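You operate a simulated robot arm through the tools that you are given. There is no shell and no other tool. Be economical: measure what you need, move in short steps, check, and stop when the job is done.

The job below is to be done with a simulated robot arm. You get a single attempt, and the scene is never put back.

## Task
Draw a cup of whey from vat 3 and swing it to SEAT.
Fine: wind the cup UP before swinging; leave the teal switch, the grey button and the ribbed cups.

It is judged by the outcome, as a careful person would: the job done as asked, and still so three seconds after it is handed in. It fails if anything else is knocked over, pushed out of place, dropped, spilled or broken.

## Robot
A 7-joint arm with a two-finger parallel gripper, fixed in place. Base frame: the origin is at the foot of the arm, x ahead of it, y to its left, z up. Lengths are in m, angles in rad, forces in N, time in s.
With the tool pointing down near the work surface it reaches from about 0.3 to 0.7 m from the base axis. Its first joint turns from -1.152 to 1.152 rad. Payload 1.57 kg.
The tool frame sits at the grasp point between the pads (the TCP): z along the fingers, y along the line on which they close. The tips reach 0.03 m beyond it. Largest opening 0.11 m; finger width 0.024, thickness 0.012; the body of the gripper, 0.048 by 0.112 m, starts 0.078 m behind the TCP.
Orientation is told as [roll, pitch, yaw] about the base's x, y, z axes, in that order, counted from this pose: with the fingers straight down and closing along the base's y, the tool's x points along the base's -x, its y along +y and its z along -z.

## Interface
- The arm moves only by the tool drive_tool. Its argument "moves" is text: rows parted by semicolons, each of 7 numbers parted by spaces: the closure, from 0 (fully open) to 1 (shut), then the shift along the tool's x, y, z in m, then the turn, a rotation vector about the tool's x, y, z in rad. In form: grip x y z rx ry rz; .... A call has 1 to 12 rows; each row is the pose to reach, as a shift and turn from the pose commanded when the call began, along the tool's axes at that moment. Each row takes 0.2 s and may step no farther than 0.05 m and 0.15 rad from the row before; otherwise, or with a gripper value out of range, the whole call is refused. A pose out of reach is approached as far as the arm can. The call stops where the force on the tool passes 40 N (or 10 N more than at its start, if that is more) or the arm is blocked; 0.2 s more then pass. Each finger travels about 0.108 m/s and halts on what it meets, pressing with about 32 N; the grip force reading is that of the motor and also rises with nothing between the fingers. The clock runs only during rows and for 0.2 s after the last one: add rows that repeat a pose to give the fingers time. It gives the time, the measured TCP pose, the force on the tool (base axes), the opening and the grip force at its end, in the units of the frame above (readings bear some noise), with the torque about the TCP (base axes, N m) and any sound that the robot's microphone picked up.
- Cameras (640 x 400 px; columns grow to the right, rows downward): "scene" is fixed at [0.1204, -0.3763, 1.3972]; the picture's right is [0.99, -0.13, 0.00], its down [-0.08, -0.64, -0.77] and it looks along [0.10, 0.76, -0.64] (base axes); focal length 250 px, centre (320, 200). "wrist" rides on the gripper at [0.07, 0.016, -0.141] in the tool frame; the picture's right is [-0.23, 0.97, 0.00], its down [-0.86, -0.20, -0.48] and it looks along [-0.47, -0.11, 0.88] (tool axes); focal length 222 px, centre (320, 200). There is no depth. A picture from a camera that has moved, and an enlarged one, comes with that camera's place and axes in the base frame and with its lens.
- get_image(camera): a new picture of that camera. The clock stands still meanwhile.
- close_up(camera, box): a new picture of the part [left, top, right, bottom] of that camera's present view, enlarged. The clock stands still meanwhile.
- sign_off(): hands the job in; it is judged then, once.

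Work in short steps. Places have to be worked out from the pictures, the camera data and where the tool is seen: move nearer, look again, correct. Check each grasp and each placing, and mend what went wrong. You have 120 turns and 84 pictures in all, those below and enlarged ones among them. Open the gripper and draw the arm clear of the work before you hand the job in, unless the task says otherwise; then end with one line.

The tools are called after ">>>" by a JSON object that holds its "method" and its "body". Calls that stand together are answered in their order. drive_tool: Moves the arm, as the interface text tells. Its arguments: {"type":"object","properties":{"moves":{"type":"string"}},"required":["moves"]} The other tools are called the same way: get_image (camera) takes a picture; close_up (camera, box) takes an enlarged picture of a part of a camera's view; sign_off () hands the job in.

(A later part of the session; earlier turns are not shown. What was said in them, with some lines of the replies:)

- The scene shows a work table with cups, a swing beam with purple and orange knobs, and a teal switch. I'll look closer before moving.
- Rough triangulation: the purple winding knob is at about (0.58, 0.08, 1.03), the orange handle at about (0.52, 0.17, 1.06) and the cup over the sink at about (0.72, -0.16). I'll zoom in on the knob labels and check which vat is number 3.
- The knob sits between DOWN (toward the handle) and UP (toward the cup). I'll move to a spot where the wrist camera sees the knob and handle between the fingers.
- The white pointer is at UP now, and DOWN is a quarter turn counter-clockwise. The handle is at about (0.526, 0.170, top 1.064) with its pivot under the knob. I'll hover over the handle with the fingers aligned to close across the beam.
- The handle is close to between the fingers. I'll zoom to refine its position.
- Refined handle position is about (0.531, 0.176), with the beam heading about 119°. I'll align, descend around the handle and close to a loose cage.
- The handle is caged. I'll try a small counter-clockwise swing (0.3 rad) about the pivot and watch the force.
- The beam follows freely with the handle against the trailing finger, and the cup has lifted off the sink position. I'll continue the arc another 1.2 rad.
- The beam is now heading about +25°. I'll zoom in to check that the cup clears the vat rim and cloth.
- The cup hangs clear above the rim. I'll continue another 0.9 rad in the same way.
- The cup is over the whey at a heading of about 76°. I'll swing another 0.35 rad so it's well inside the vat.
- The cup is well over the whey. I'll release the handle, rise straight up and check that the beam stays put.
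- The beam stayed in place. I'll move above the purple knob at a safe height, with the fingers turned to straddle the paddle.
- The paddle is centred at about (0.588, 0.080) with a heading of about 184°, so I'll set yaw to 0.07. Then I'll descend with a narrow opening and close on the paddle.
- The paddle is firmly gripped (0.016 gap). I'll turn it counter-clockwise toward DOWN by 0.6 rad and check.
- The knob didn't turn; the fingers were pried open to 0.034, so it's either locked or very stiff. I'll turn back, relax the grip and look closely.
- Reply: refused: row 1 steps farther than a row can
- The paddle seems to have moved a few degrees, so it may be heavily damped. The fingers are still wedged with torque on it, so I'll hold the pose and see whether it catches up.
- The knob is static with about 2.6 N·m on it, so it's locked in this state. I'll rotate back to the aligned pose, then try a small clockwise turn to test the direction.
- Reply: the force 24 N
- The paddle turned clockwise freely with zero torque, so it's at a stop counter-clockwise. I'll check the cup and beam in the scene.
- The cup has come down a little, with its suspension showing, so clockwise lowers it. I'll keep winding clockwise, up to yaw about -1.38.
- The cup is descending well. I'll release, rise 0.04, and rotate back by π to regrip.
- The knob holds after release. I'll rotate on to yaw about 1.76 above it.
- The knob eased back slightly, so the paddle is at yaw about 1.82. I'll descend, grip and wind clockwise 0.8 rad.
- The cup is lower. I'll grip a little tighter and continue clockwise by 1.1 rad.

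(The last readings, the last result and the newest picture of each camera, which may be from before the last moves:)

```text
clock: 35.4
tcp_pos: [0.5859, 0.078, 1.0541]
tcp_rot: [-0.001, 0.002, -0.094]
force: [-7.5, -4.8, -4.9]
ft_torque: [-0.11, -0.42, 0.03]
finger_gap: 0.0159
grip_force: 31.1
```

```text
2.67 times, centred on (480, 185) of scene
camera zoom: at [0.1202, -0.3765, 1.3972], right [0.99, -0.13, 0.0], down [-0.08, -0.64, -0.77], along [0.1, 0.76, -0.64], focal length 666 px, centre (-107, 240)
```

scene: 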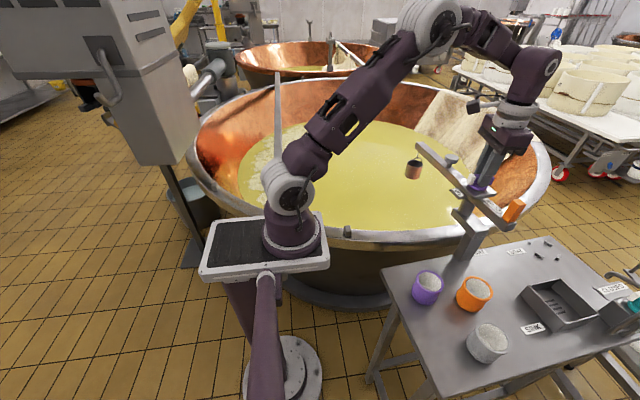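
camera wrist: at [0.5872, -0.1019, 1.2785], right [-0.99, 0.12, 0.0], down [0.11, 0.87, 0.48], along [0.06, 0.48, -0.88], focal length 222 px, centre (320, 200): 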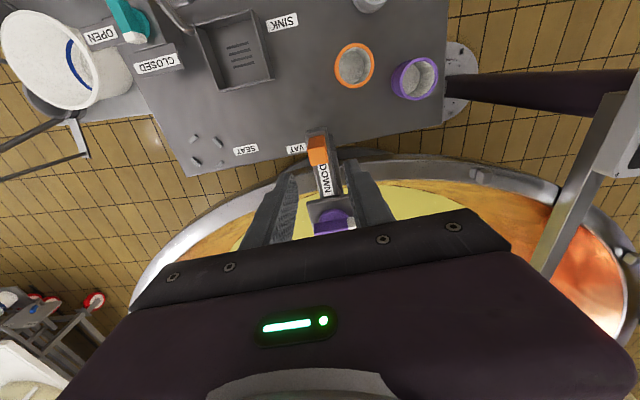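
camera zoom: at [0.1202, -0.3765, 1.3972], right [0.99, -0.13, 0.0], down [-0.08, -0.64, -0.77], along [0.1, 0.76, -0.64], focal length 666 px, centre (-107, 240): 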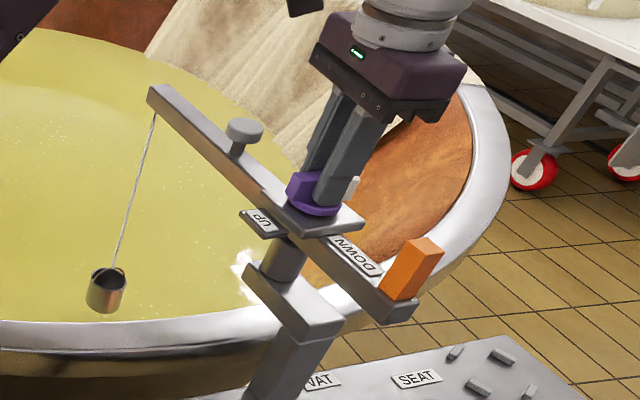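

The cup rim is at about z = 0.69 now and still visible above the whey. I'll continue clockwise by 0.6 rad.

>>> {"method": "drive_tool", "body": {"moves": "0.95 0 0 0 0 0 0.1; 0.95 0 0 0 0 0 0.2; 0.95 0 0 0 0 0 0.3; 0.95 0 0 0 0 0 0.4; 0.95 0 0 0 0 0 0.5; 0.95 0 0 0 0 0 0.6"}}

>>> {"method": "close_up", "body": {"camera": "scene", "box": [390, 140, 510, 240]}}

```text
clock: 36.8
tcp_pos: [0.5864, 0.0802, 1.0542]
tcp_rot: [0.002, 0.001, -0.693]
force: [-7.9, 6.3, -10.0]
ft_torque: [0.49, 0.67, 0.08]
finger_gap: 0.0158
grip_force: 30.9
```

```text
4.00 times, centred on (450, 190) of scene
camera zoom: at [0.1203, -0.3761, 1.3972], right [0.99, -0.13, 0.0], down [-0.08, -0.64, -0.77], along [0.1, 0.76, -0.64], focal length 999 px, centre (-200, 240)
```

zoom: 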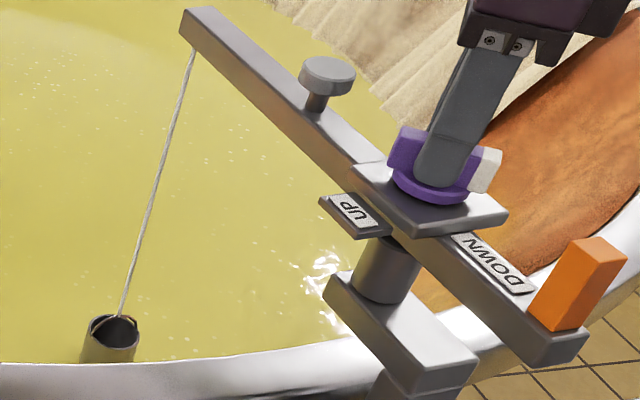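

The cup is nearing the surface, partly hidden by the vat rim. I'll continue 0.6 rad.

>>> {"method": "drive_tool", "body": {"moves": "0.95 0 0 0 0 0 0.1; 0.95 0 0 0 0 0 0.2; 0.95 0 0 0 0 0 0.3; 0.95 0 0 0 0 0 0.4; 0.95 0 0 0 0 0 0.5; 0.95 0 0 0 0 0 0.6; 0.95 0 0 0 0 0 0.7"}}

>>> {"method": "close_up", "body": {"camera": "scene", "box": [390, 140, 510, 240]}}

```text
clock: 38.4
tcp_pos: [0.5875, 0.0807, 1.0534]
tcp_rot: [0.001, 0.002, -1.395]
force: [9.0, 25.6, -6.7]
ft_torque: [-0.13, 0.0, 0.06]
finger_gap: 0.0159
grip_force: 31.3
```

```text
4.00 times, centred on (450, 190) of scene
camera zoom: at [0.1207, -0.3755, 1.3974], right [0.99, -0.13, 0.0], down [-0.09, -0.64, -0.77], along [0.1, 0.76, -0.64], focal length 999 px, centre (-200, 240)
```

zoom: 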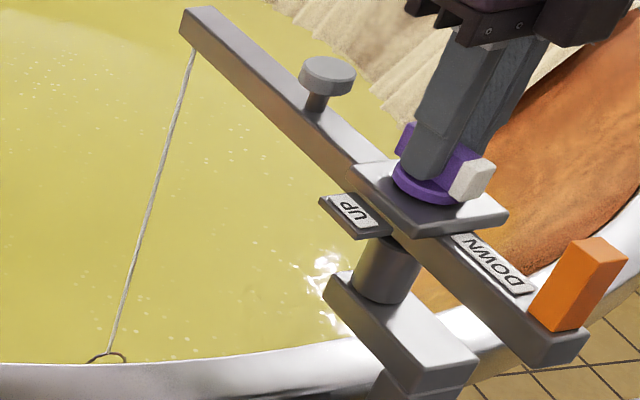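

I've wound 4.6 rad, and DOWN is at about 4.71. I'll ease in the last bit to DOWN while re-centring slightly.

>>> {"method": "drive_tool", "body": {"moves": "0.95 0.0015 0 0 0 0 0.04; 0.95 0.0015 0 0 0 0 0.08; 0.95 0.0015 0 0 0 0 0.12; 0.95 0.0015 0 0 0 0 0.12"}}

>>> {"method": "close_up", "body": {"camera": "scene", "box": [390, 140, 510, 240]}}

>>> {"method": "get_image", "body": {"camera": "wrist"}}

```text
clock: 39.4
tcp_pos: [0.5864, 0.0798, 1.0541]
tcp_rot: [0.002, 0.0, -1.512]
force: [21.5, 17.7, -7.1]
ft_torque: [0.77, -0.05, 0.3]
finger_gap: 0.0158
grip_force: 30.9
```

```text
4.00 times, centred on (450, 190) of scene
camera zoom: at [0.1211, -0.3757, 1.3973], right [0.99, -0.13, 0.0], down [-0.09, -0.64, -0.77], along [0.1, 0.76, -0.64], focal length 999 px, centre (-200, 240)
```

zoom: 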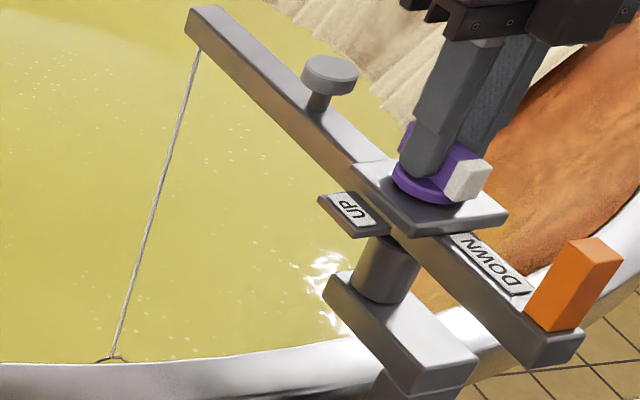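

```text
36 pictures are left
camera wrist: at [0.6002, 0.1506, 1.1954], right [0.99, -0.17, 0.0], down [-0.15, -0.87, 0.48], along [-0.08, -0.47, -0.88], focal length 222 px, centre (320, 200)
```

wrist: 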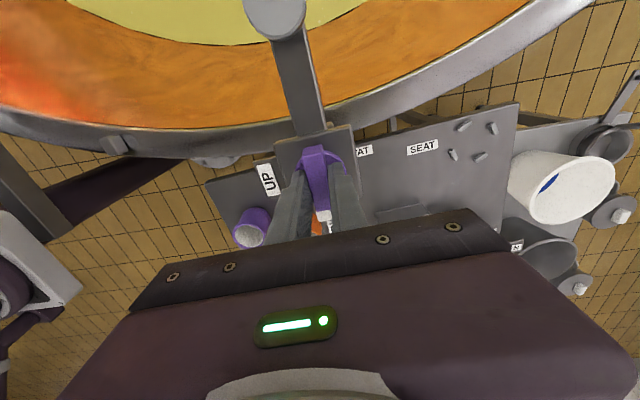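

The beam nudged slightly, so the knob is at the DOWN stop. I'll release, rise and shift to view the cup and confirm it is submerged.

>>> {"method": "drive_tool", "body": {"moves": "0.95 0 0 0 0 0 -0.05; 0.64 0 0 0 0 0 -0.05; 0.64 0 0 0 0 0 -0.05; 0.64 0 0 -0.05 0 0 0; 0.64 0 0 -0.1 0 0 0; 0.64 0.0315 -0.0246 -0.1 0 0 0; 0.64 0.063 -0.0492 -0.1 0 0 0; 0.64 0.0945 -0.0739 -0.1 0 0 0; 0.64 0.126 -0.0985 -0.1 0 0 0; 0.64 0.126 -0.0985 -0.1 0 0 0"}}

>>> {"method": "get_image", "body": {"camera": "wrist"}}

>>> {"method": "close_up", "body": {"camera": "scene", "box": [390, 140, 510, 240]}}

```text
clock: 41.6
tcp_pos: [0.4814, 0.2002, 1.154]
tcp_rot: [0.001, 0.0, -1.512]
force: [-0.3, -0.2, 0.2]
ft_torque: [-0.03, 0.01, -0.04]
finger_gap: 0.0395
grip_force: 0.0
```

```text
35 pictures are left
camera wrist: at [0.4948, 0.2708, 1.2947], right [0.99, -0.17, 0.0], down [-0.15, -0.87, 0.48], along [-0.08, -0.47, -0.88], focal length 222 px, centre (320, 200)
```

wrist: 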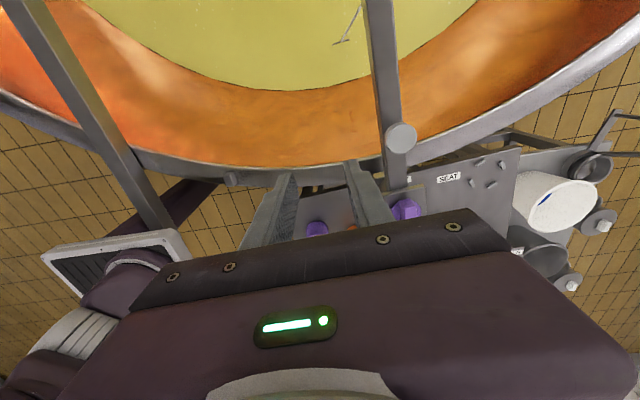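

```text
4.00 times, centred on (450, 190) of scene
camera zoom: at [0.1204, -0.3763, 1.3972], right [0.99, -0.13, 0.0], down [-0.08, -0.64, -0.77], along [0.1, 0.76, -0.64], focal length 999 px, centre (-200, 240)
```

zoom: 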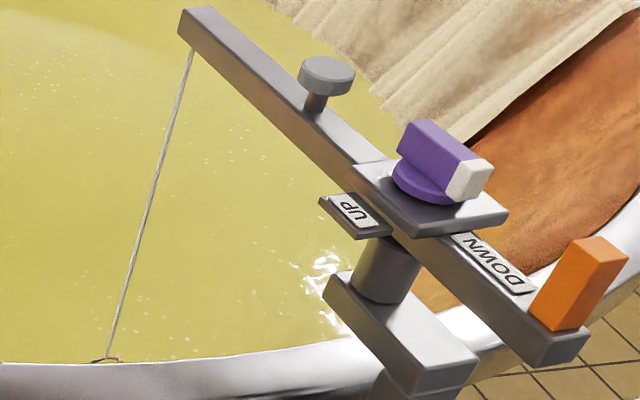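

>>> {"method": "close_up", "body": {"camera": "wrist", "box": [300, 0, 400, 80]}}

```text
5.00 times, centred on (350, 40) of wrist
camera zoom: at [0.4948, 0.2708, 1.2947], right [0.99, -0.17, 0.0], down [-0.15, -0.87, 0.48], along [-0.08, -0.47, -0.88], focal length 1111 px, centre (170, 1000)
```

zoom: 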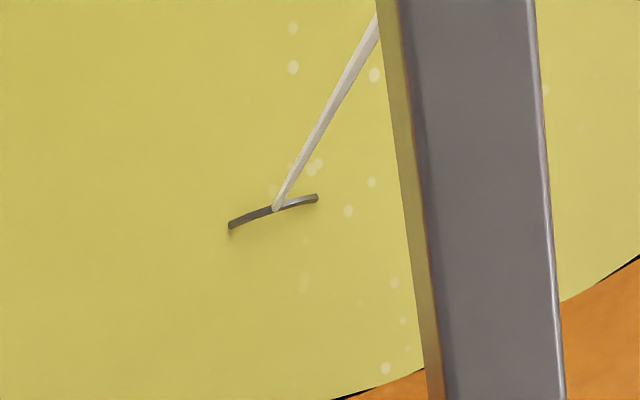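

The cup is fully submerged with only the bail showing, so it is filled. I'll return above the knob to wind it up.

>>> {"method": "drive_tool", "body": {"moves": "0.64 -0.0315 0.0246 0 0 0 0; 0.64 -0.063 0.0492 0 0 0 0; 0.64 -0.0945 0.0739 0 0 0 0; 0.64 -0.126 0.0985 0 0 0 -0.04; 0.64 -0.126 0.0985 0.04 0 0 -0.06; 0.64 -0.126 0.0985 0.05 0 0 -0.06"}}

>>> {"method": "close_up", "body": {"camera": "wrist", "box": [230, 100, 430, 240]}}

```text
clock: 43.0
tcp_pos: [0.5853, 0.0794, 1.1036]
tcp_rot: [0.0, 0.0, -1.453]
force: [0.1, -0.3, 0.5]
ft_torque: [0.03, 0.0, 0.0]
finger_gap: 0.0394
grip_force: 0.2
```

```text
2.86 times, centred on (330, 170) of wrist
camera zoom: at [0.595, 0.1509, 1.2448], right [0.99, -0.11, 0.0], down [-0.1, -0.87, 0.48], along [-0.05, -0.48, -0.88], focal length 635 px, centre (291, 286)
```

zoom: 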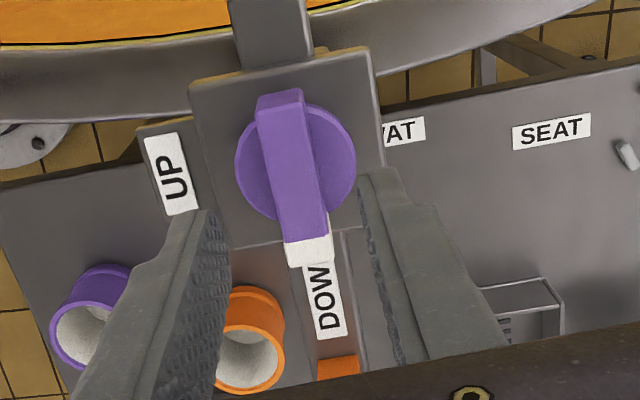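

The paddle is aligned within a few degrees and points at DOWN. I'll descend, grip and wind counter-clockwise.

>>> {"method": "drive_tool", "body": {"moves": "0.64 0 0.001 0.025 0 0 0.045; 0.64 0 0.001 0.05 0 0 0.045; 0.8 0 0.001 0.05 0 0 0.045; 0.95 0 0.001 0.05 0 0 0.045; 0.95 0 0.001 0.05 0 0 0.045; 0.95 0 0.001 0.05 0 0 -0.05; 0.95 0 0.001 0.05 0 0 -0.15; 0.95 0 0.001 0.05 0 0 -0.25; 0.95 0 0.001 0.05 0 0 -0.35; 0.95 0 0.001 0.05 0 0 -0.45; 0.95 0 0.001 0.05 0 0 -0.55; 0.95 0 0.001 0.05 0 0 -0.65"}}

>>> {"method": "close_up", "body": {"camera": "scene", "box": [390, 140, 510, 240]}}

```text
clock: 45.6
tcp_pos: [0.5854, 0.08, 1.0529]
tcp_rot: [-0.002, 0.002, -0.8]
force: [-7.7, 0.7, -6.9]
ft_torque: [-0.14, -0.32, -0.04]
finger_gap: 0.016
grip_force: 30.7
```

```text
4.00 times, centred on (450, 190) of scene
camera zoom: at [0.1202, -0.3763, 1.3972], right [0.99, -0.13, 0.0], down [-0.08, -0.64, -0.77], along [0.1, 0.76, -0.64], focal length 999 px, centre (-200, 240)
```

zoom: 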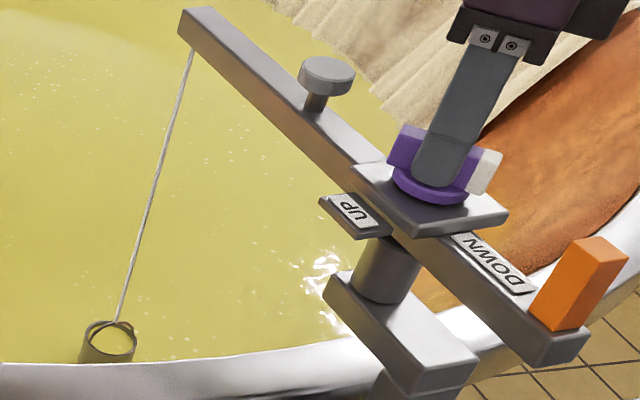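

The cup is rising full of whey. I'll keep winding it up.

>>> {"method": "drive_tool", "body": {"moves": "0.95 0 0 0 0 0 -0.1; 0.95 0 0 0 0 0 -0.2; 0.95 0 0 0 0 0 -0.3; 0.95 0 0 0 0 0 -0.4; 0.95 0 0 0 0 0 -0.5; 0.95 0 0 0 0 0 -0.6; 0.95 0 0 0 0 0 -0.7; 0.95 0 0 0 0 0 -0.8; 0.95 0 0 0 0 0 -0.9; 0.95 0 0 0 0 0 -1.0; 0.95 0 0 0 0 0 -1.1; 0.95 0 0 0 0 0 -1.2"}}

>>> {"method": "drive_tool", "body": {"moves": "0.95 0 0 0 0 0 -0.1; 0.95 0 0 0 0 0 -0.2; 0.95 0 0 0 0 0 -0.3; 0.95 0 0 0 0 0 -0.4; 0.95 0 0 0 0 0 -0.5; 0.95 0 0 0 0 0 -0.6; 0.95 0 0 0 0 0 -0.7; 0.95 0 0 0 0 0 -0.8; 0.95 0 0 0 0 0 -0.9; 0.95 0 0 0 0 0 -1.0; 0.95 0 0 0 0 0 -1.1; 0.95 0 0 0 0 0 -1.2"}}

>>> {"method": "close_up", "body": {"camera": "scene", "box": [390, 110, 570, 260]}}

```text
clock: 48.2
tcp_pos: [0.5866, 0.0772, 1.0538]
tcp_rot: [-0.001, 0.004, 0.398]
force: [-17.1, -21.6, -16.3]
ft_torque: [-0.22, 0.26, -0.04]
finger_gap: 0.0162
grip_force: 31.0
```

```text
clock: 50.8
tcp_pos: [0.5866, 0.0783, 1.0539]
tcp_rot: [0.0, 0.0, 1.597]
force: [0.8, -25.4, -3.0]
ft_torque: [-0.57, 0.26, -0.02]
finger_gap: 0.0157
grip_force: 31.1
```

```text
2.67 times, centred on (480, 185) of scene
camera zoom: at [0.1204, -0.377, 1.397], right [0.99, -0.13, 0.0], down [-0.09, -0.64, -0.77], along [0.1, 0.76, -0.64], focal length 666 px, centre (-107, 240)
```

zoom: 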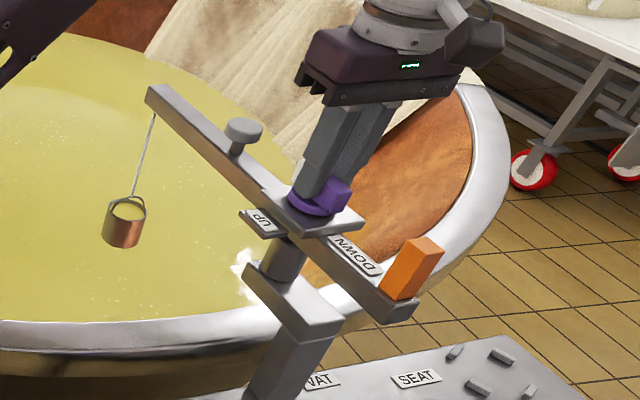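

The cup is full and coming up. I'll turn 0.2 more, release, and rotate back by π to regrip.

>>> {"method": "drive_tool", "body": {"moves": "0.95 0.001 0 0 0 0 -0.1; 0.95 0.001 0 0 0 0 -0.2; 0.75 0.001 0 0 0 0 -0.2; 0.64 0.001 0 0 0 0 -0.2; 0.64 0.001 0 -0.048 0 0 -0.2; 0.64 0.001 0 -0.048 0 0 -0.05; 0.64 0.001 0 -0.048 0 0 0.1; 0.64 0.001 0 -0.048 0 0 0.25; 0.64 0.001 0 -0.048 0 0 0.4; 0.64 0.001 0 -0.048 0 0 0.55; 0.64 0.001 0 -0.048 0 0 0.7; 0.64 0.001 0 -0.048 0 0 0.85"}}

>>> {"method": "close_up", "body": {"camera": "scene", "box": [390, 110, 570, 260]}}

>>> {"method": "drive_tool", "body": {"moves": "0.64 0 0 0 0 0 0.149; 0.64 0 0 0 0 0 0.298; 0.64 0 0 0 0 0 0.447; 0.64 0 0 0 0 0 0.596; 0.64 0 0 0 0 0 0.745; 0.64 0 0 0 0 0 0.894; 0.64 0 0 0 0 0 1.043; 0.64 0 0 0 0 0 1.192; 0.64 0 0 0 0 0 1.341; 0.64 0 0 0 0 0 1.49; 0.64 0 0 0 0 0 1.639; 0.64 0 0 0 0 0 1.788"}}

>>> {"method": "drive_tool", "body": {"moves": "0.64 0 0 0 0 0 0.149; 0.64 0 0 0 0 0 0.298; 0.64 0 0 0 0 0 0.35"}}

>>> {"method": "close_up", "body": {"camera": "wrist", "box": [230, 100, 430, 240]}}

```text
clock: 53.4
tcp_pos: [0.5863, 0.0791, 1.1039]
tcp_rot: [-0.001, 0.0, 0.745]
force: [0.5, -0.4, 0.9]
ft_torque: [0.04, 0.03, 0.04]
finger_gap: 0.0396
grip_force: 0.1
```

```text
2.67 times, centred on (480, 185) of scene
camera zoom: at [0.1204, -0.3763, 1.3972], right [0.99, -0.13, 0.0], down [-0.08, -0.64, -0.77], along [0.1, 0.76, -0.64], focal length 666 px, centre (-107, 240)
```

zoom: 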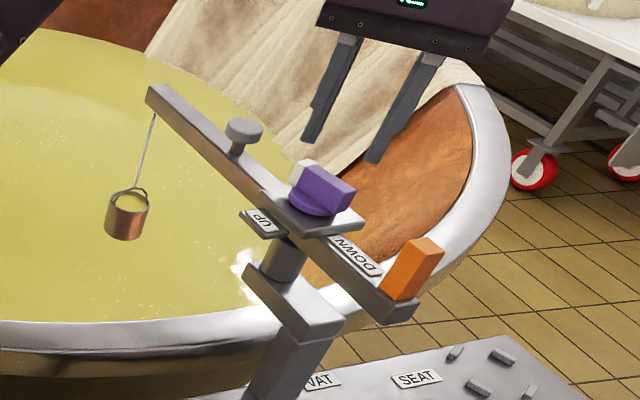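

```text
clock: 56.0
tcp_pos: [0.5861, 0.0789, 1.1021]
tcp_rot: [0.0, 0.0, -1.044]
force: [0.2, -0.6, 0.2]
ft_torque: [0.01, -0.02, 0.01]
finger_gap: 0.0396
grip_force: 0.1
```

```text
clock: 56.8
tcp_pos: [0.5862, 0.0784, 1.1027]
tcp_rot: [0.0, 0.001, -1.39]
force: [-0.3, 0.1, -0.7]
ft_torque: [0.02, 0.0, -0.01]
finger_gap: 0.0396
grip_force: 0.1
```

```text
2.86 times, centred on (330, 170) of wrist
camera zoom: at [0.5917, 0.1503, 1.2433], right [1.0, -0.05, 0.0], down [-0.04, -0.88, 0.48], along [-0.02, -0.48, -0.88], focal length 635 px, centre (291, 286)
```

zoom: 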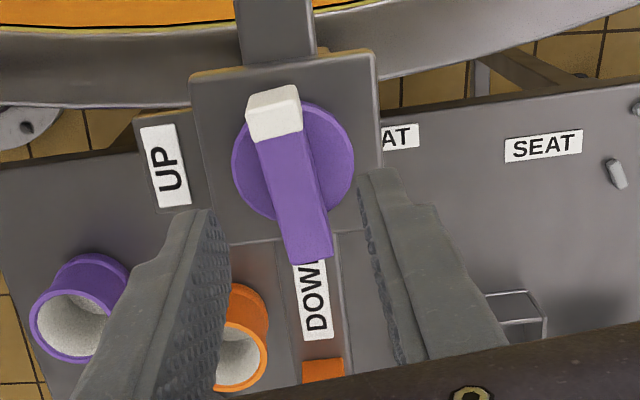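

The paddle is well aligned. I'll descend, grip and wind the rest of the way to UP.

>>> {"method": "drive_tool", "body": {"moves": "0.64 0 0 0.025 0 0 0; 0.64 0 0 0.049 0 0 0; 0.8 0 0 0.049 0 0 0; 0.95 0 0 0.049 0 0 0; 0.95 0 0 0.049 0 0 0; 0.95 0 0 0.049 0 0 -0.1; 0.95 0 0 0.049 0 0 -0.2; 0.95 0 0 0.049 0 0 -0.3; 0.95 0 0 0.049 0 0 -0.4; 0.95 0 0 0.049 0 0 -0.5; 0.95 0 0 0.049 0 0 -0.6; 0.95 0 0 0.049 0 0 -0.7"}}

>>> {"method": "drive_tool", "body": {"moves": "0.95 0 0 0 0 0 -0.1; 0.95 0 0 0 0 0 -0.2; 0.95 0 0 0 0 0 -0.3; 0.95 0 0 0 0 0 -0.4; 0.95 0 0 0 0 0 -0.5; 0.95 0 0 0 0 0 -0.6; 0.95 0 0 0 0 0 -0.7; 0.95 0 0 0 0 0 -0.74; 0.95 0 0 0 0 0 -0.77"}}

>>> {"method": "close_up", "body": {"camera": "scene", "box": [390, 90, 570, 240]}}

>>> {"method": "close_up", "body": {"camera": "wrist", "box": [230, 100, 430, 240]}}

```text
clock: 59.4
tcp_pos: [0.5877, 0.0782, 1.0525]
tcp_rot: [0.001, -0.002, -0.688]
force: [10.7, -2.5, 2.1]
ft_torque: [0.01, 0.23, 0.02]
finger_gap: 0.0158
grip_force: 31.5
```

```text
clock: 61.4
tcp_pos: [0.5868, 0.078, 1.0526]
tcp_rot: [0.0, 0.001, 0.081]
force: [13.7, -6.5, -10.8]
ft_torque: [0.04, -1.11, -0.04]
finger_gap: 0.0162
grip_force: 31.4
```

```text
2.67 times, centred on (480, 165) of scene
camera zoom: at [0.1209, -0.3765, 1.3971], right [0.99, -0.13, 0.0], down [-0.09, -0.64, -0.77], along [0.1, 0.76, -0.64], focal length 666 px, centre (-107, 293)
```

zoom: 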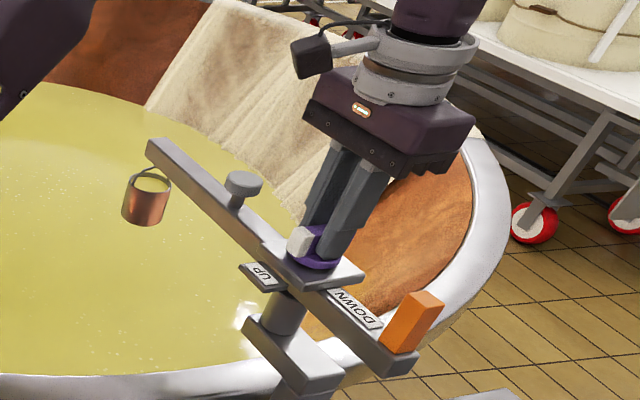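

```text
2.86 times, centred on (330, 170) of wrist
camera zoom: at [0.5179, 0.0892, 1.1942], right [0.15, 0.99, 0.0], down [0.87, -0.13, 0.48], along [0.47, -0.07, -0.88], focal length 635 px, centre (291, 286)
```

zoom: 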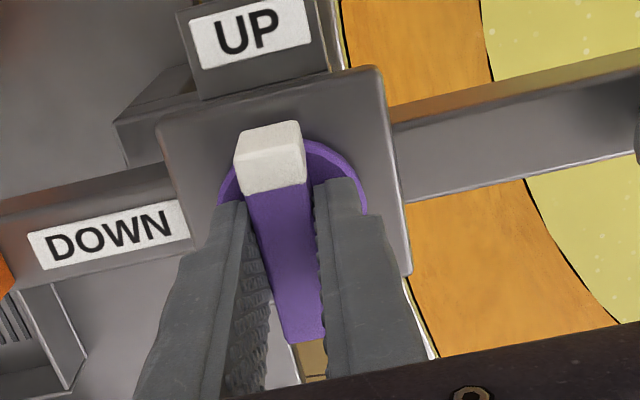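

The cup is full and the pointer is at UP. I'll seat it against the UP stop, release, and go over to the handle at safe height.

>>> {"method": "drive_tool", "body": {"moves": "0.95 0 0 0 0 0 -0.05; 0.95 0 0 0 0 0 -0.05; 0.75 0 0 0 0 0 -0.02; 0.64 0 0 0 0 0 0; 0.64 0 0 -0.045 0 0 0; 0.64 0 0 -0.09 0 0 0; 0.64 0 -0.012 -0.09 0 0 -0.15; 0.64 0 -0.026 -0.09 0 0 -0.3; 0.64 0 -0.04 -0.09 0 0 -0.45; 0.64 0 -0.054 -0.09 0 0 -0.6; 0.64 0 -0.068 -0.09 0 0 -0.75; 0.64 0 -0.082 -0.09 0 0 -0.9"}}

>>> {"method": "close_up", "body": {"camera": "scene", "box": [390, 90, 570, 240]}}

```text
clock: 64.0
tcp_pos: [0.5946, -0.0032, 1.1435]
tcp_rot: [-0.001, -0.001, 0.983]
force: [-0.2, -0.2, 0.4]
ft_torque: [0.03, 0.01, 0.0]
finger_gap: 0.0398
grip_force: 0.0
```

```text
2.67 times, centred on (480, 165) of scene
camera zoom: at [0.1204, -0.3763, 1.3972], right [0.99, -0.13, 0.0], down [-0.08, -0.64, -0.77], along [0.1, 0.76, -0.64], focal length 666 px, centre (-107, 293)
```

zoom: 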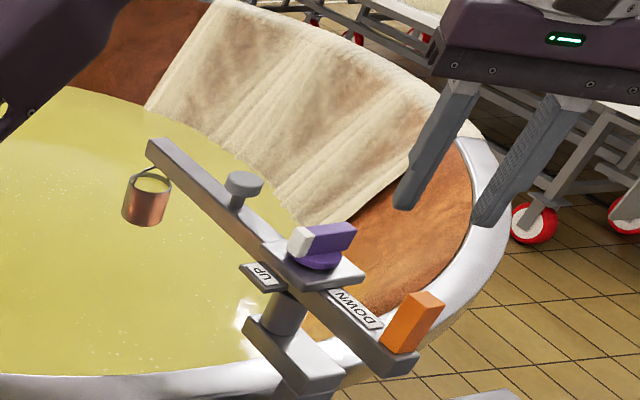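

The cup stayed UP. I'll finish moving over the handle at yaw 1.70 and look.

>>> {"method": "drive_tool", "body": {"moves": "0.6 0.005 -0.004 0 0 0 -0.145; 0.6 0.01 -0.008 0 0 0 -0.29; 0.6 0.015 -0.012 0 0 0 -0.435; 0.6 0.02 -0.016 0 0 0 -0.58; 0.6 0.0227 -0.02 0 0 0 -0.72; 0.6 0.0227 -0.02 0 0 0 -0.72"}}

>>> {"method": "close_up", "body": {"camera": "wrist", "box": [230, 110, 430, 250]}}

```text
clock: 65.4
tcp_pos: [0.5976, -0.033, 1.1436]
tcp_rot: [-0.001, -0.002, 1.702]
force: [-0.2, 0.2, -0.3]
ft_torque: [0.02, 0.01, 0.02]
finger_gap: 0.0439
grip_force: 0.1
```

```text
2.86 times, centred on (330, 180) of wrist
camera zoom: at [0.5916, -0.1044, 1.2846], right [-1.0, 0.1, 0.0], down [0.09, 0.87, 0.48], along [0.05, 0.48, -0.88], focal length 635 px, centre (291, 257)
```

zoom: 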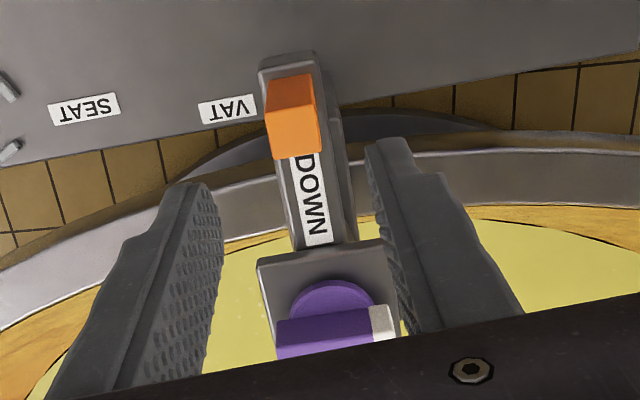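

The handle is at (0.598, -0.033), right at the TCP. I'll descend and close to a snug cage.

>>> {"method": "drive_tool", "body": {"moves": "0.6 0 0 0.04 0 0 0.03; 0.6 0 0 0.08 0 0 0.03; 0.6 0 0 0.0965 0 0 0.03; 0.75 0 0 0.0965 0 0 0.03; 0.81 0 0 0.0965 0 0 0.03; 0.81 0 0 0.0965 0 0 0.03"}}

>>> {"method": "close_up", "body": {"camera": "wrist", "box": [240, 120, 420, 240]}}

```text
clock: 66.8
tcp_pos: [0.5981, -0.0326, 1.047]
tcp_rot: [-0.001, 0.002, 1.67]
force: [-2.5, 0.5, 0.1]
ft_torque: [-0.02, -0.03, 0.09]
finger_gap: 0.0224
grip_force: 1.1
```

```text
3.33 times, centred on (330, 180) of wrist
camera zoom: at [0.5897, -0.1037, 1.1876], right [-0.99, 0.13, 0.0], down [0.11, 0.87, 0.48], along [0.06, 0.47, -0.88], focal length 740 px, centre (287, 267)
```

zoom: 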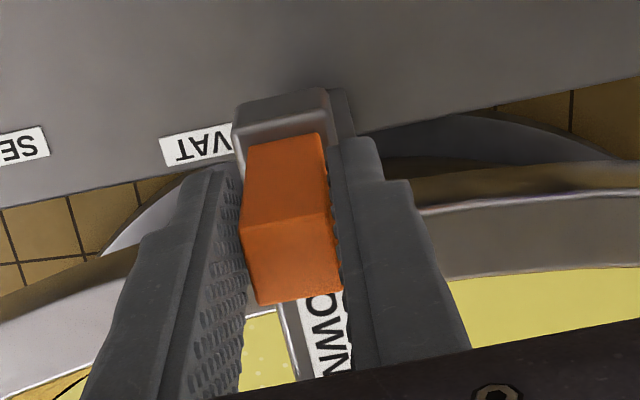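

Snug around the handle. I'll start the slow clockwise swing toward SEAT, ramping gently so the whey doesn't slosh.

>>> {"method": "drive_tool", "body": {"moves": "0.79 0 0.0022 0 0 0 0.02; 0.79 -0.0001 0.0056 0 0 0 0.05; 0.79 -0.0005 0.01 0 0 0 0.09; 0.79 -0.0011 0.0156 0 0 0 0.14; 0.79 -0.002 0.0211 0 0 0 0.19; 0.79 -0.0032 0.0265 0 0 0 0.24; 0.79 -0.0047 0.0319 0 0 0 0.29; 0.79 -0.0064 0.0372 0 0 0 0.34; 0.79 -0.0084 0.0424 0 0 0 0.39; 0.79 -0.0102 0.0465 0 0 0 0.43; 0.79 -0.0116 0.0495 0 0 0 0.46; 0.79 -0.0126 0.0515 0 0 0 0.48"}}

>>> {"method": "close_up", "body": {"camera": "scene", "box": [400, 90, 580, 240]}}

```text
clock: 69.4
tcp_pos: [0.5444, -0.0246, 1.0465]
tcp_rot: [0.0, -0.002, 1.188]
force: [0.3, -0.1, 0.3]
ft_torque: [-0.03, -0.01, -0.01]
finger_gap: 0.0241
grip_force: 0.1
```

```text
2.67 times, centred on (490, 165) of scene
camera zoom: at [0.1204, -0.3763, 1.3972], right [0.99, -0.13, 0.0], down [-0.09, -0.64, -0.77], along [0.1, 0.76, -0.64], focal length 666 px, centre (-133, 293)
```

zoom: 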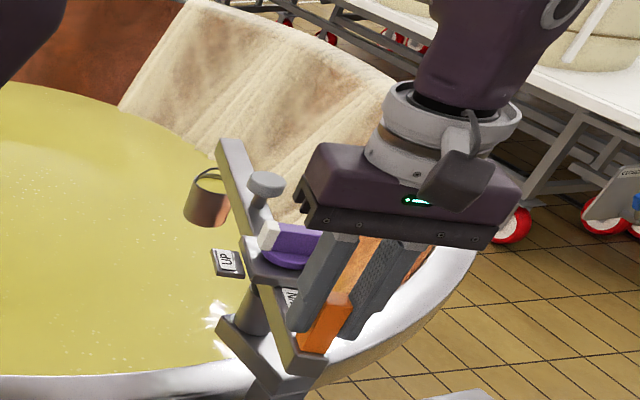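

Smooth so far, and the cup is still full. I'll repeat the same gentle arc twice.

>>> {"method": "drive_tool", "body": {"moves": "0.79 0 0.0022 0 0 0 0.02; 0.79 -0.0001 0.0056 0 0 0 0.05; 0.79 -0.0005 0.01 0 0 0 0.09; 0.79 -0.0011 0.0156 0 0 0 0.14; 0.79 -0.002 0.0211 0 0 0 0.19; 0.79 -0.0032 0.0265 0 0 0 0.24; 0.79 -0.0047 0.0319 0 0 0 0.29; 0.79 -0.0064 0.0372 0 0 0 0.34; 0.79 -0.0084 0.0424 0 0 0 0.39; 0.79 -0.0102 0.0465 0 0 0 0.43; 0.79 -0.0116 0.0495 0 0 0 0.46; 0.79 -0.0126 0.0515 0 0 0 0.48"}}

>>> {"method": "drive_tool", "body": {"moves": "0.79 0 0.0022 0 0 0 0.02; 0.79 -0.0001 0.0056 0 0 0 0.05; 0.79 -0.0005 0.01 0 0 0 0.09; 0.79 -0.0011 0.0156 0 0 0 0.14; 0.79 -0.002 0.0211 0 0 0 0.19; 0.79 -0.0032 0.0265 0 0 0 0.24; 0.79 -0.0047 0.0319 0 0 0 0.29; 0.79 -0.0064 0.0372 0 0 0 0.34; 0.79 -0.0084 0.0424 0 0 0 0.39; 0.79 -0.0102 0.0465 0 0 0 0.43; 0.79 -0.0116 0.0495 0 0 0 0.46; 0.79 -0.0126 0.0515 0 0 0 0.48"}}

>>> {"method": "get_image", "body": {"camera": "scene"}}

>>> {"method": "close_up", "body": {"camera": "wrist", "box": [240, 120, 420, 240]}}

```text
clock: 72.0
tcp_pos: [0.5003, 0.0044, 1.0459]
tcp_rot: [0.0, 0.001, 0.707]
force: [0.7, -0.4, 0.4]
ft_torque: [0.01, 0.03, 0.03]
finger_gap: 0.0237
grip_force: 0.1
```

```text
clock: 74.6
tcp_pos: [0.4776, 0.0525, 1.0466]
tcp_rot: [-0.002, 0.0, 0.228]
force: [0.5, -1.0, 0.3]
ft_torque: [0.01, -0.02, 0.02]
finger_gap: 0.024
grip_force: 0.9
```

```text
21 pictures are left
```

scene: 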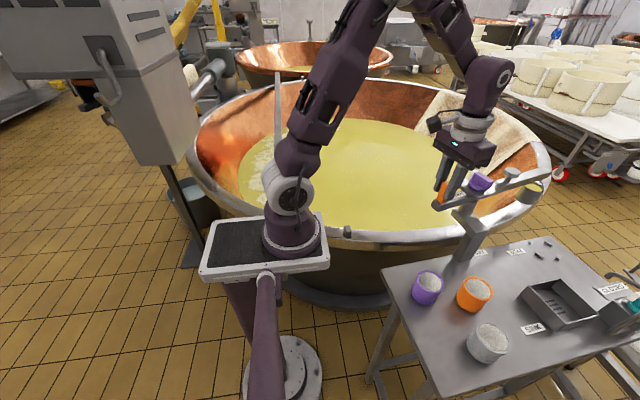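

```text
3.33 times, centred on (330, 180) of wrist
camera zoom: at [0.4072, 0.0526, 1.1878], right [0.0, 1.0, 0.0], down [0.88, 0.0, 0.48], along [0.48, 0.0, -0.88], focal length 740 px, centre (287, 267)
```

zoom: 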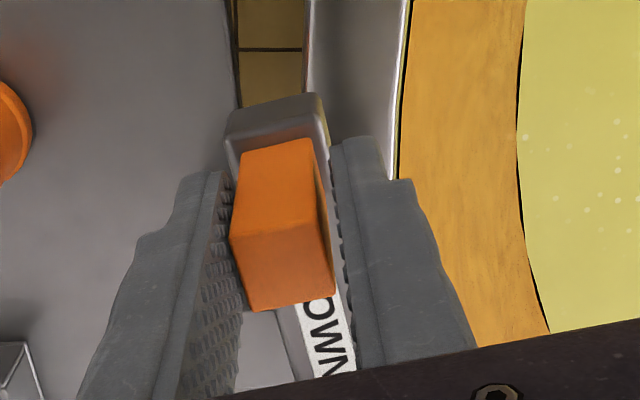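

The cup is now just past the vat rim and still full. One more gentle arc brings it close to SEAT.

>>> {"method": "drive_tool", "body": {"moves": "0.79 0 0.0022 0 0 0 0.02; 0.79 -0.0001 0.0056 0 0 0 0.05; 0.79 -0.0005 0.01 0 0 0 0.09; 0.79 -0.0011 0.0156 0 0 0 0.14; 0.79 -0.002 0.0211 0 0 0 0.19; 0.79 -0.0032 0.0265 0 0 0 0.24; 0.79 -0.0047 0.0319 0 0 0 0.29; 0.79 -0.0064 0.0372 0 0 0 0.34; 0.79 -0.0084 0.0424 0 0 0 0.39; 0.79 -0.0102 0.0465 0 0 0 0.43; 0.79 -0.0116 0.0495 0 0 0 0.46; 0.79 -0.0126 0.0515 0 0 0 0.48"}}

>>> {"method": "close_up", "body": {"camera": "scene", "box": [440, 150, 620, 290]}}

```text
clock: 77.2
tcp_pos: [0.4781, 0.1055, 1.0478]
tcp_rot: [0.0, -0.001, -0.251]
force: [-1.1, 1.1, -0.1]
ft_torque: [-0.01, -0.02, -0.01]
finger_gap: 0.0236
grip_force: 0.5
```

```text
2.86 times, centred on (530, 220) of scene
camera zoom: at [0.1203, -0.3763, 1.3972], right [0.99, -0.13, 0.0], down [-0.08, -0.64, -0.77], along [0.1, 0.76, -0.64], focal length 714 px, centre (-280, 143)
```

zoom: 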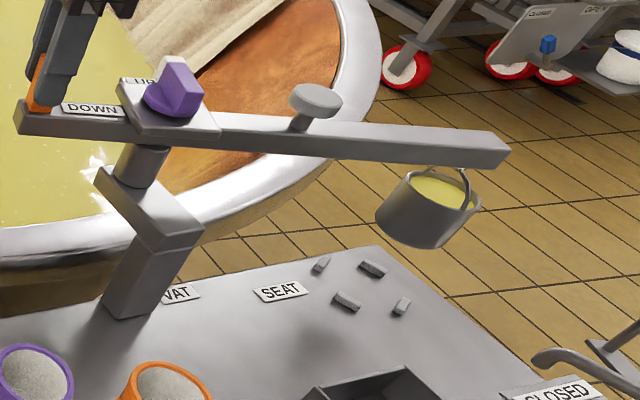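

Seat centre triangulates to about (0.842, 0.005), a heading of about -16°, while the beam is at about -13.5°. I'll nudge 0.05 rad further and check from the wrist.

>>> {"method": "drive_tool", "body": {"moves": "0.79 0 0.0015 0 0 0 0.013; 0.79 0 0.003 0 0 0 0.027; 0.79 -0.0001 0.0045 0 0 0 0.04; 0.79 -0.0001 0.0056 0 0 0 0.05; 0.79 -0.0001 0.0056 0 0 0 0.05"}}

>>> {"method": "close_up", "body": {"camera": "wrist", "box": [240, 120, 420, 240]}}

>>> {"method": "close_up", "body": {"camera": "scene", "box": [440, 150, 620, 290]}}

```text
clock: 78.4
tcp_pos: [0.4791, 0.1102, 1.0464]
tcp_rot: [-0.001, -0.002, -0.3]
force: [0.9, -2.8, 0.5]
ft_torque: [0.03, 0.01, 0.04]
finger_gap: 0.0256
grip_force: 1.3
```

```text
3.33 times, centred on (330, 180) of wrist
camera zoom: at [0.4191, 0.1471, 1.1881], right [0.51, 0.86, 0.0], down [0.76, -0.44, 0.48], along [0.41, -0.24, -0.88], focal length 740 px, centre (287, 267)
```

zoom: 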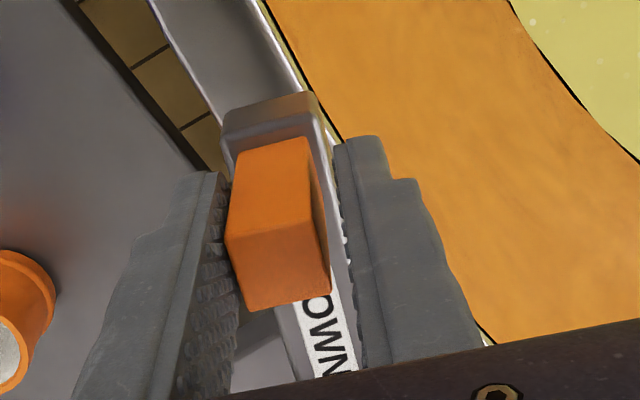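

```text
2.86 times, centred on (530, 220) of scene
camera zoom: at [0.1204, -0.3764, 1.3972], right [0.99, -0.13, 0.0], down [-0.08, -0.64, -0.77], along [0.1, 0.76, -0.64], focal length 714 px, centre (-280, 143)
```

zoom: 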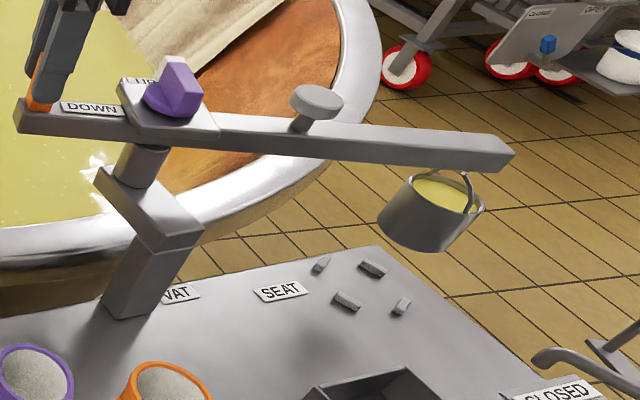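

The beam resisted the last nudge (the gap was pushed open), so it looks held in a detent at SEAT. I'll back off the push, open slowly, rise clear and look.

>>> {"method": "drive_tool", "body": {"moves": "0.79 0 -0.002 0 0 0 -0.02; 0.77 0 -0.004 0 0 0 -0.04; 0.7 0 -0.004 0 0 0 -0.04; 0.5 0 -0.004 0 0 0 -0.04; 0.4 0 -0.004 0 0 0 -0.04; 0.4 0 -0.004 -0.04 0 0 -0.04; 0.4 0 -0.004 -0.085 0 0 -0.04; 0.4 0 -0.004 -0.13 0 0 -0.04; 0.4 0 -0.004 -0.17 0 0 -0.04; 0.4 0 -0.004 -0.20 0 0 -0.04; 0.4 0 -0.004 -0.20 0 0 -0.04"}}

>>> {"method": "close_up", "body": {"camera": "scene", "box": [440, 150, 620, 290]}}

>>> {"method": "get_image", "body": {"camera": "wrist"}}

```text
clock: 80.8
tcp_pos: [0.4782, 0.1061, 1.2489]
tcp_rot: [0.0, -0.001, -0.26]
force: [-0.7, -0.3, -0.6]
ft_torque: [0.01, 0.02, 0.0]
finger_gap: 0.066
grip_force: 0.0
```

```text
2.86 times, centred on (530, 220) of scene
camera zoom: at [0.1204, -0.3763, 1.3972], right [0.99, -0.13, 0.0], down [-0.08, -0.64, -0.77], along [0.1, 0.76, -0.64], focal length 714 px, centre (-280, 143)
```

zoom: 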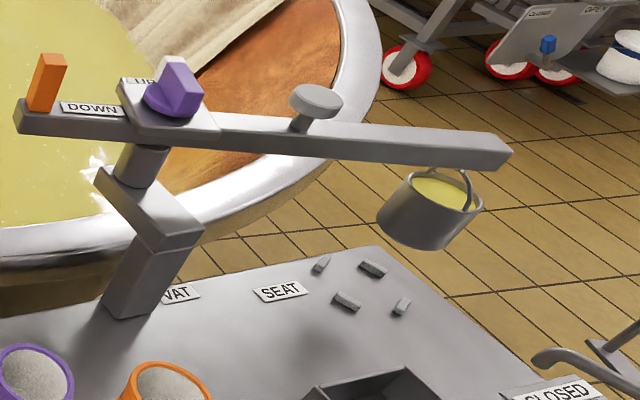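

```text
15 pictures are left
camera wrist: at [0.4163, 0.1407, 1.389], right [0.47, 0.88, 0.0], down [0.78, -0.41, 0.48], along [0.42, -0.22, -0.88], focal length 222 px, centre (320, 200)
```

wrist: 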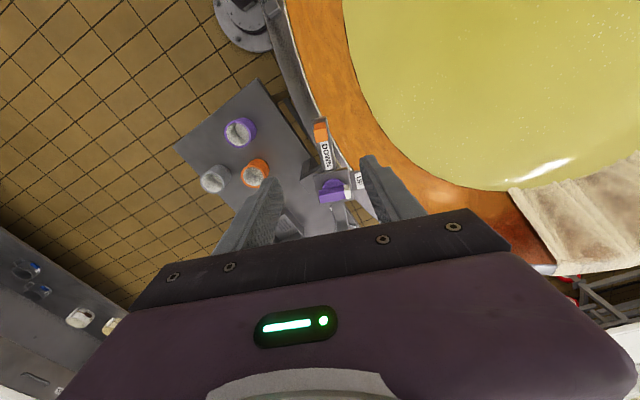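

The beam stays put and the cup is full with no spill. I'll move high to the side for a near top-down view of the cup against the seat marks.

>>> {"method": "drive_tool", "body": {"moves": "0.4 -0.0298 -0.0203 0 0 0 -0.141; 0.4 -0.0596 -0.0406 0 0 0 -0.282; 0.4 -0.0894 -0.061 0 0 0 -0.423; 0.4 -0.1192 -0.0813 0 0 0 -0.564; 0.2 -0.149 -0.1017 0 0 0 -0.705; 0 -0.1788 -0.122 0 0 0 -0.846; 0 -0.2086 -0.1423 0 0 0 -0.987; 0 -0.2384 -0.1627 0 0 0 -1.128; 0 -0.268 -0.183 0 0 0 -1.27; 0 -0.268 -0.183 0 0 0 -1.27"}}

>>> {"method": "get_image", "body": {"camera": "wrist"}}

```text
clock: 83.0
tcp_pos: [0.5829, -0.1193, 1.2059]
tcp_rot: [0.001, -0.002, 1.01]
force: [-0.2, 0.1, -0.3]
ft_torque: [-0.01, 0.05, 0.03]
finger_gap: 0.1101
grip_force: 0.1
out of reach, approached as far as the arm can: row 4, 5, 6, 7, 8, 9, 10
```

```text
14 pictures are left
camera wrist: at [0.5335, -0.1695, 1.347], right [-0.7, 0.71, 0.0], down [0.62, 0.62, 0.48], along [0.34, 0.34, -0.88], focal length 222 px, centre (320, 200)
```

wrist: 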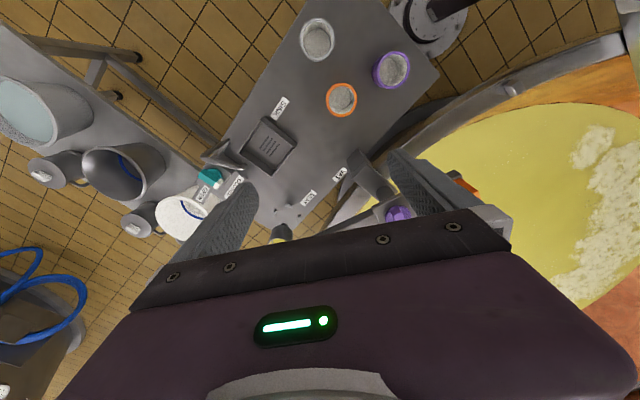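

>>> {"method": "close_up", "body": {"camera": "wrist", "box": [240, 160, 340, 250]}}

```text
4.44 times, centred on (290, 205) of wrist
camera zoom: at [0.5335, -0.1695, 1.347], right [-0.7, 0.71, 0.0], down [0.62, 0.62, 0.48], along [0.34, 0.34, -0.88], focal length 987 px, centre (453, 178)
```

zoom: 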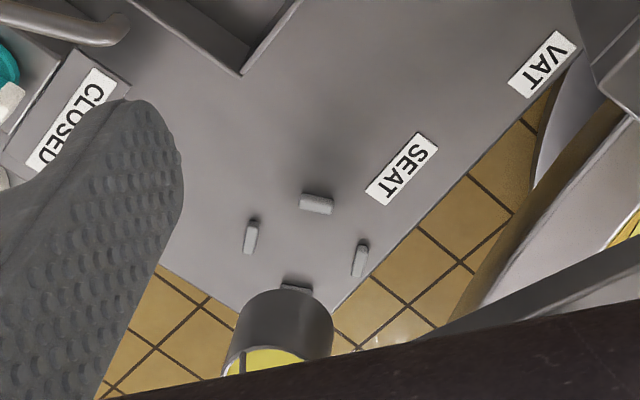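

The cup hangs over the seat marks within my measuring error, and the beam sprang back to its detent after the nudge. One last scene check to confirm everything is stable and untouched.

>>> {"method": "drive_tool", "body": {"moves": "0 0.04 0 -0.02 0 0 0; 0 0.08 0 -0.04 0 0 0; 0 0.08 0 -0.04 0 0 0; 0 0.08 0 -0.04 0 0 0; 0 0.08 0 -0.04 0 0 0"}}

>>> {"method": "get_image", "body": {"camera": "scene"}}

>>> {"method": "close_up", "body": {"camera": "scene", "box": [440, 150, 620, 290]}}

```text
clock: 84.2
tcp_pos: [0.5331, -0.182, 1.2443]
tcp_rot: [-0.002, 0.001, 1.01]
force: [0.3, 0.2, -0.1]
ft_torque: [-0.01, -0.01, -0.02]
finger_gap: 0.1099
grip_force: 0.0
out of reach, approached as far as the arm can: row 2, 3, 4, 5
```

```text
12 pictures are left
```

scene: 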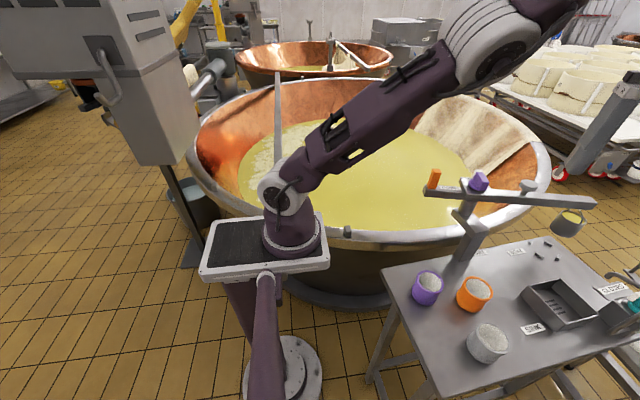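

```text
2.86 times, centred on (530, 220) of scene
camera zoom: at [0.1203, -0.3763, 1.3972], right [0.99, -0.13, 0.0], down [-0.08, -0.64, -0.77], along [0.1, 0.76, -0.64], focal length 714 px, centre (-280, 143)
```

zoom: 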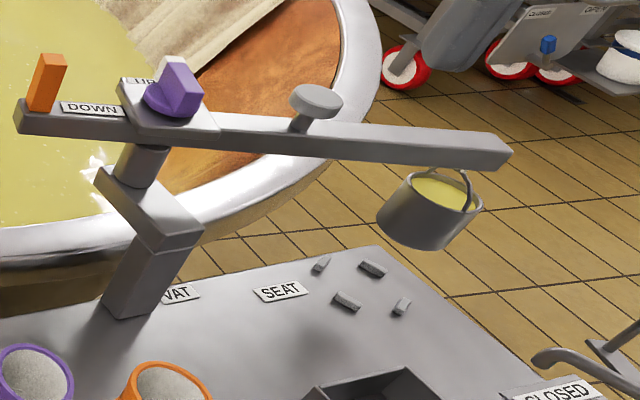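

The cup of whey hangs steady at SEAT, the knob is at UP, and the switch, button and ribbed cups are untouched. The gripper is open and clear, so I'll hand in.

>>> {"method": "sign_off", "body": {}}

```text
The job is handed in.
```

I drew a full cup of whey from the vat in reach (I saw no number on it), wound it UP, and swung it to SEAT, where it hangs steady about 1 cm from the seat-mark centre by my measure. I saw no spill, and the teal switch, grey button and ribbed cups were not touched.
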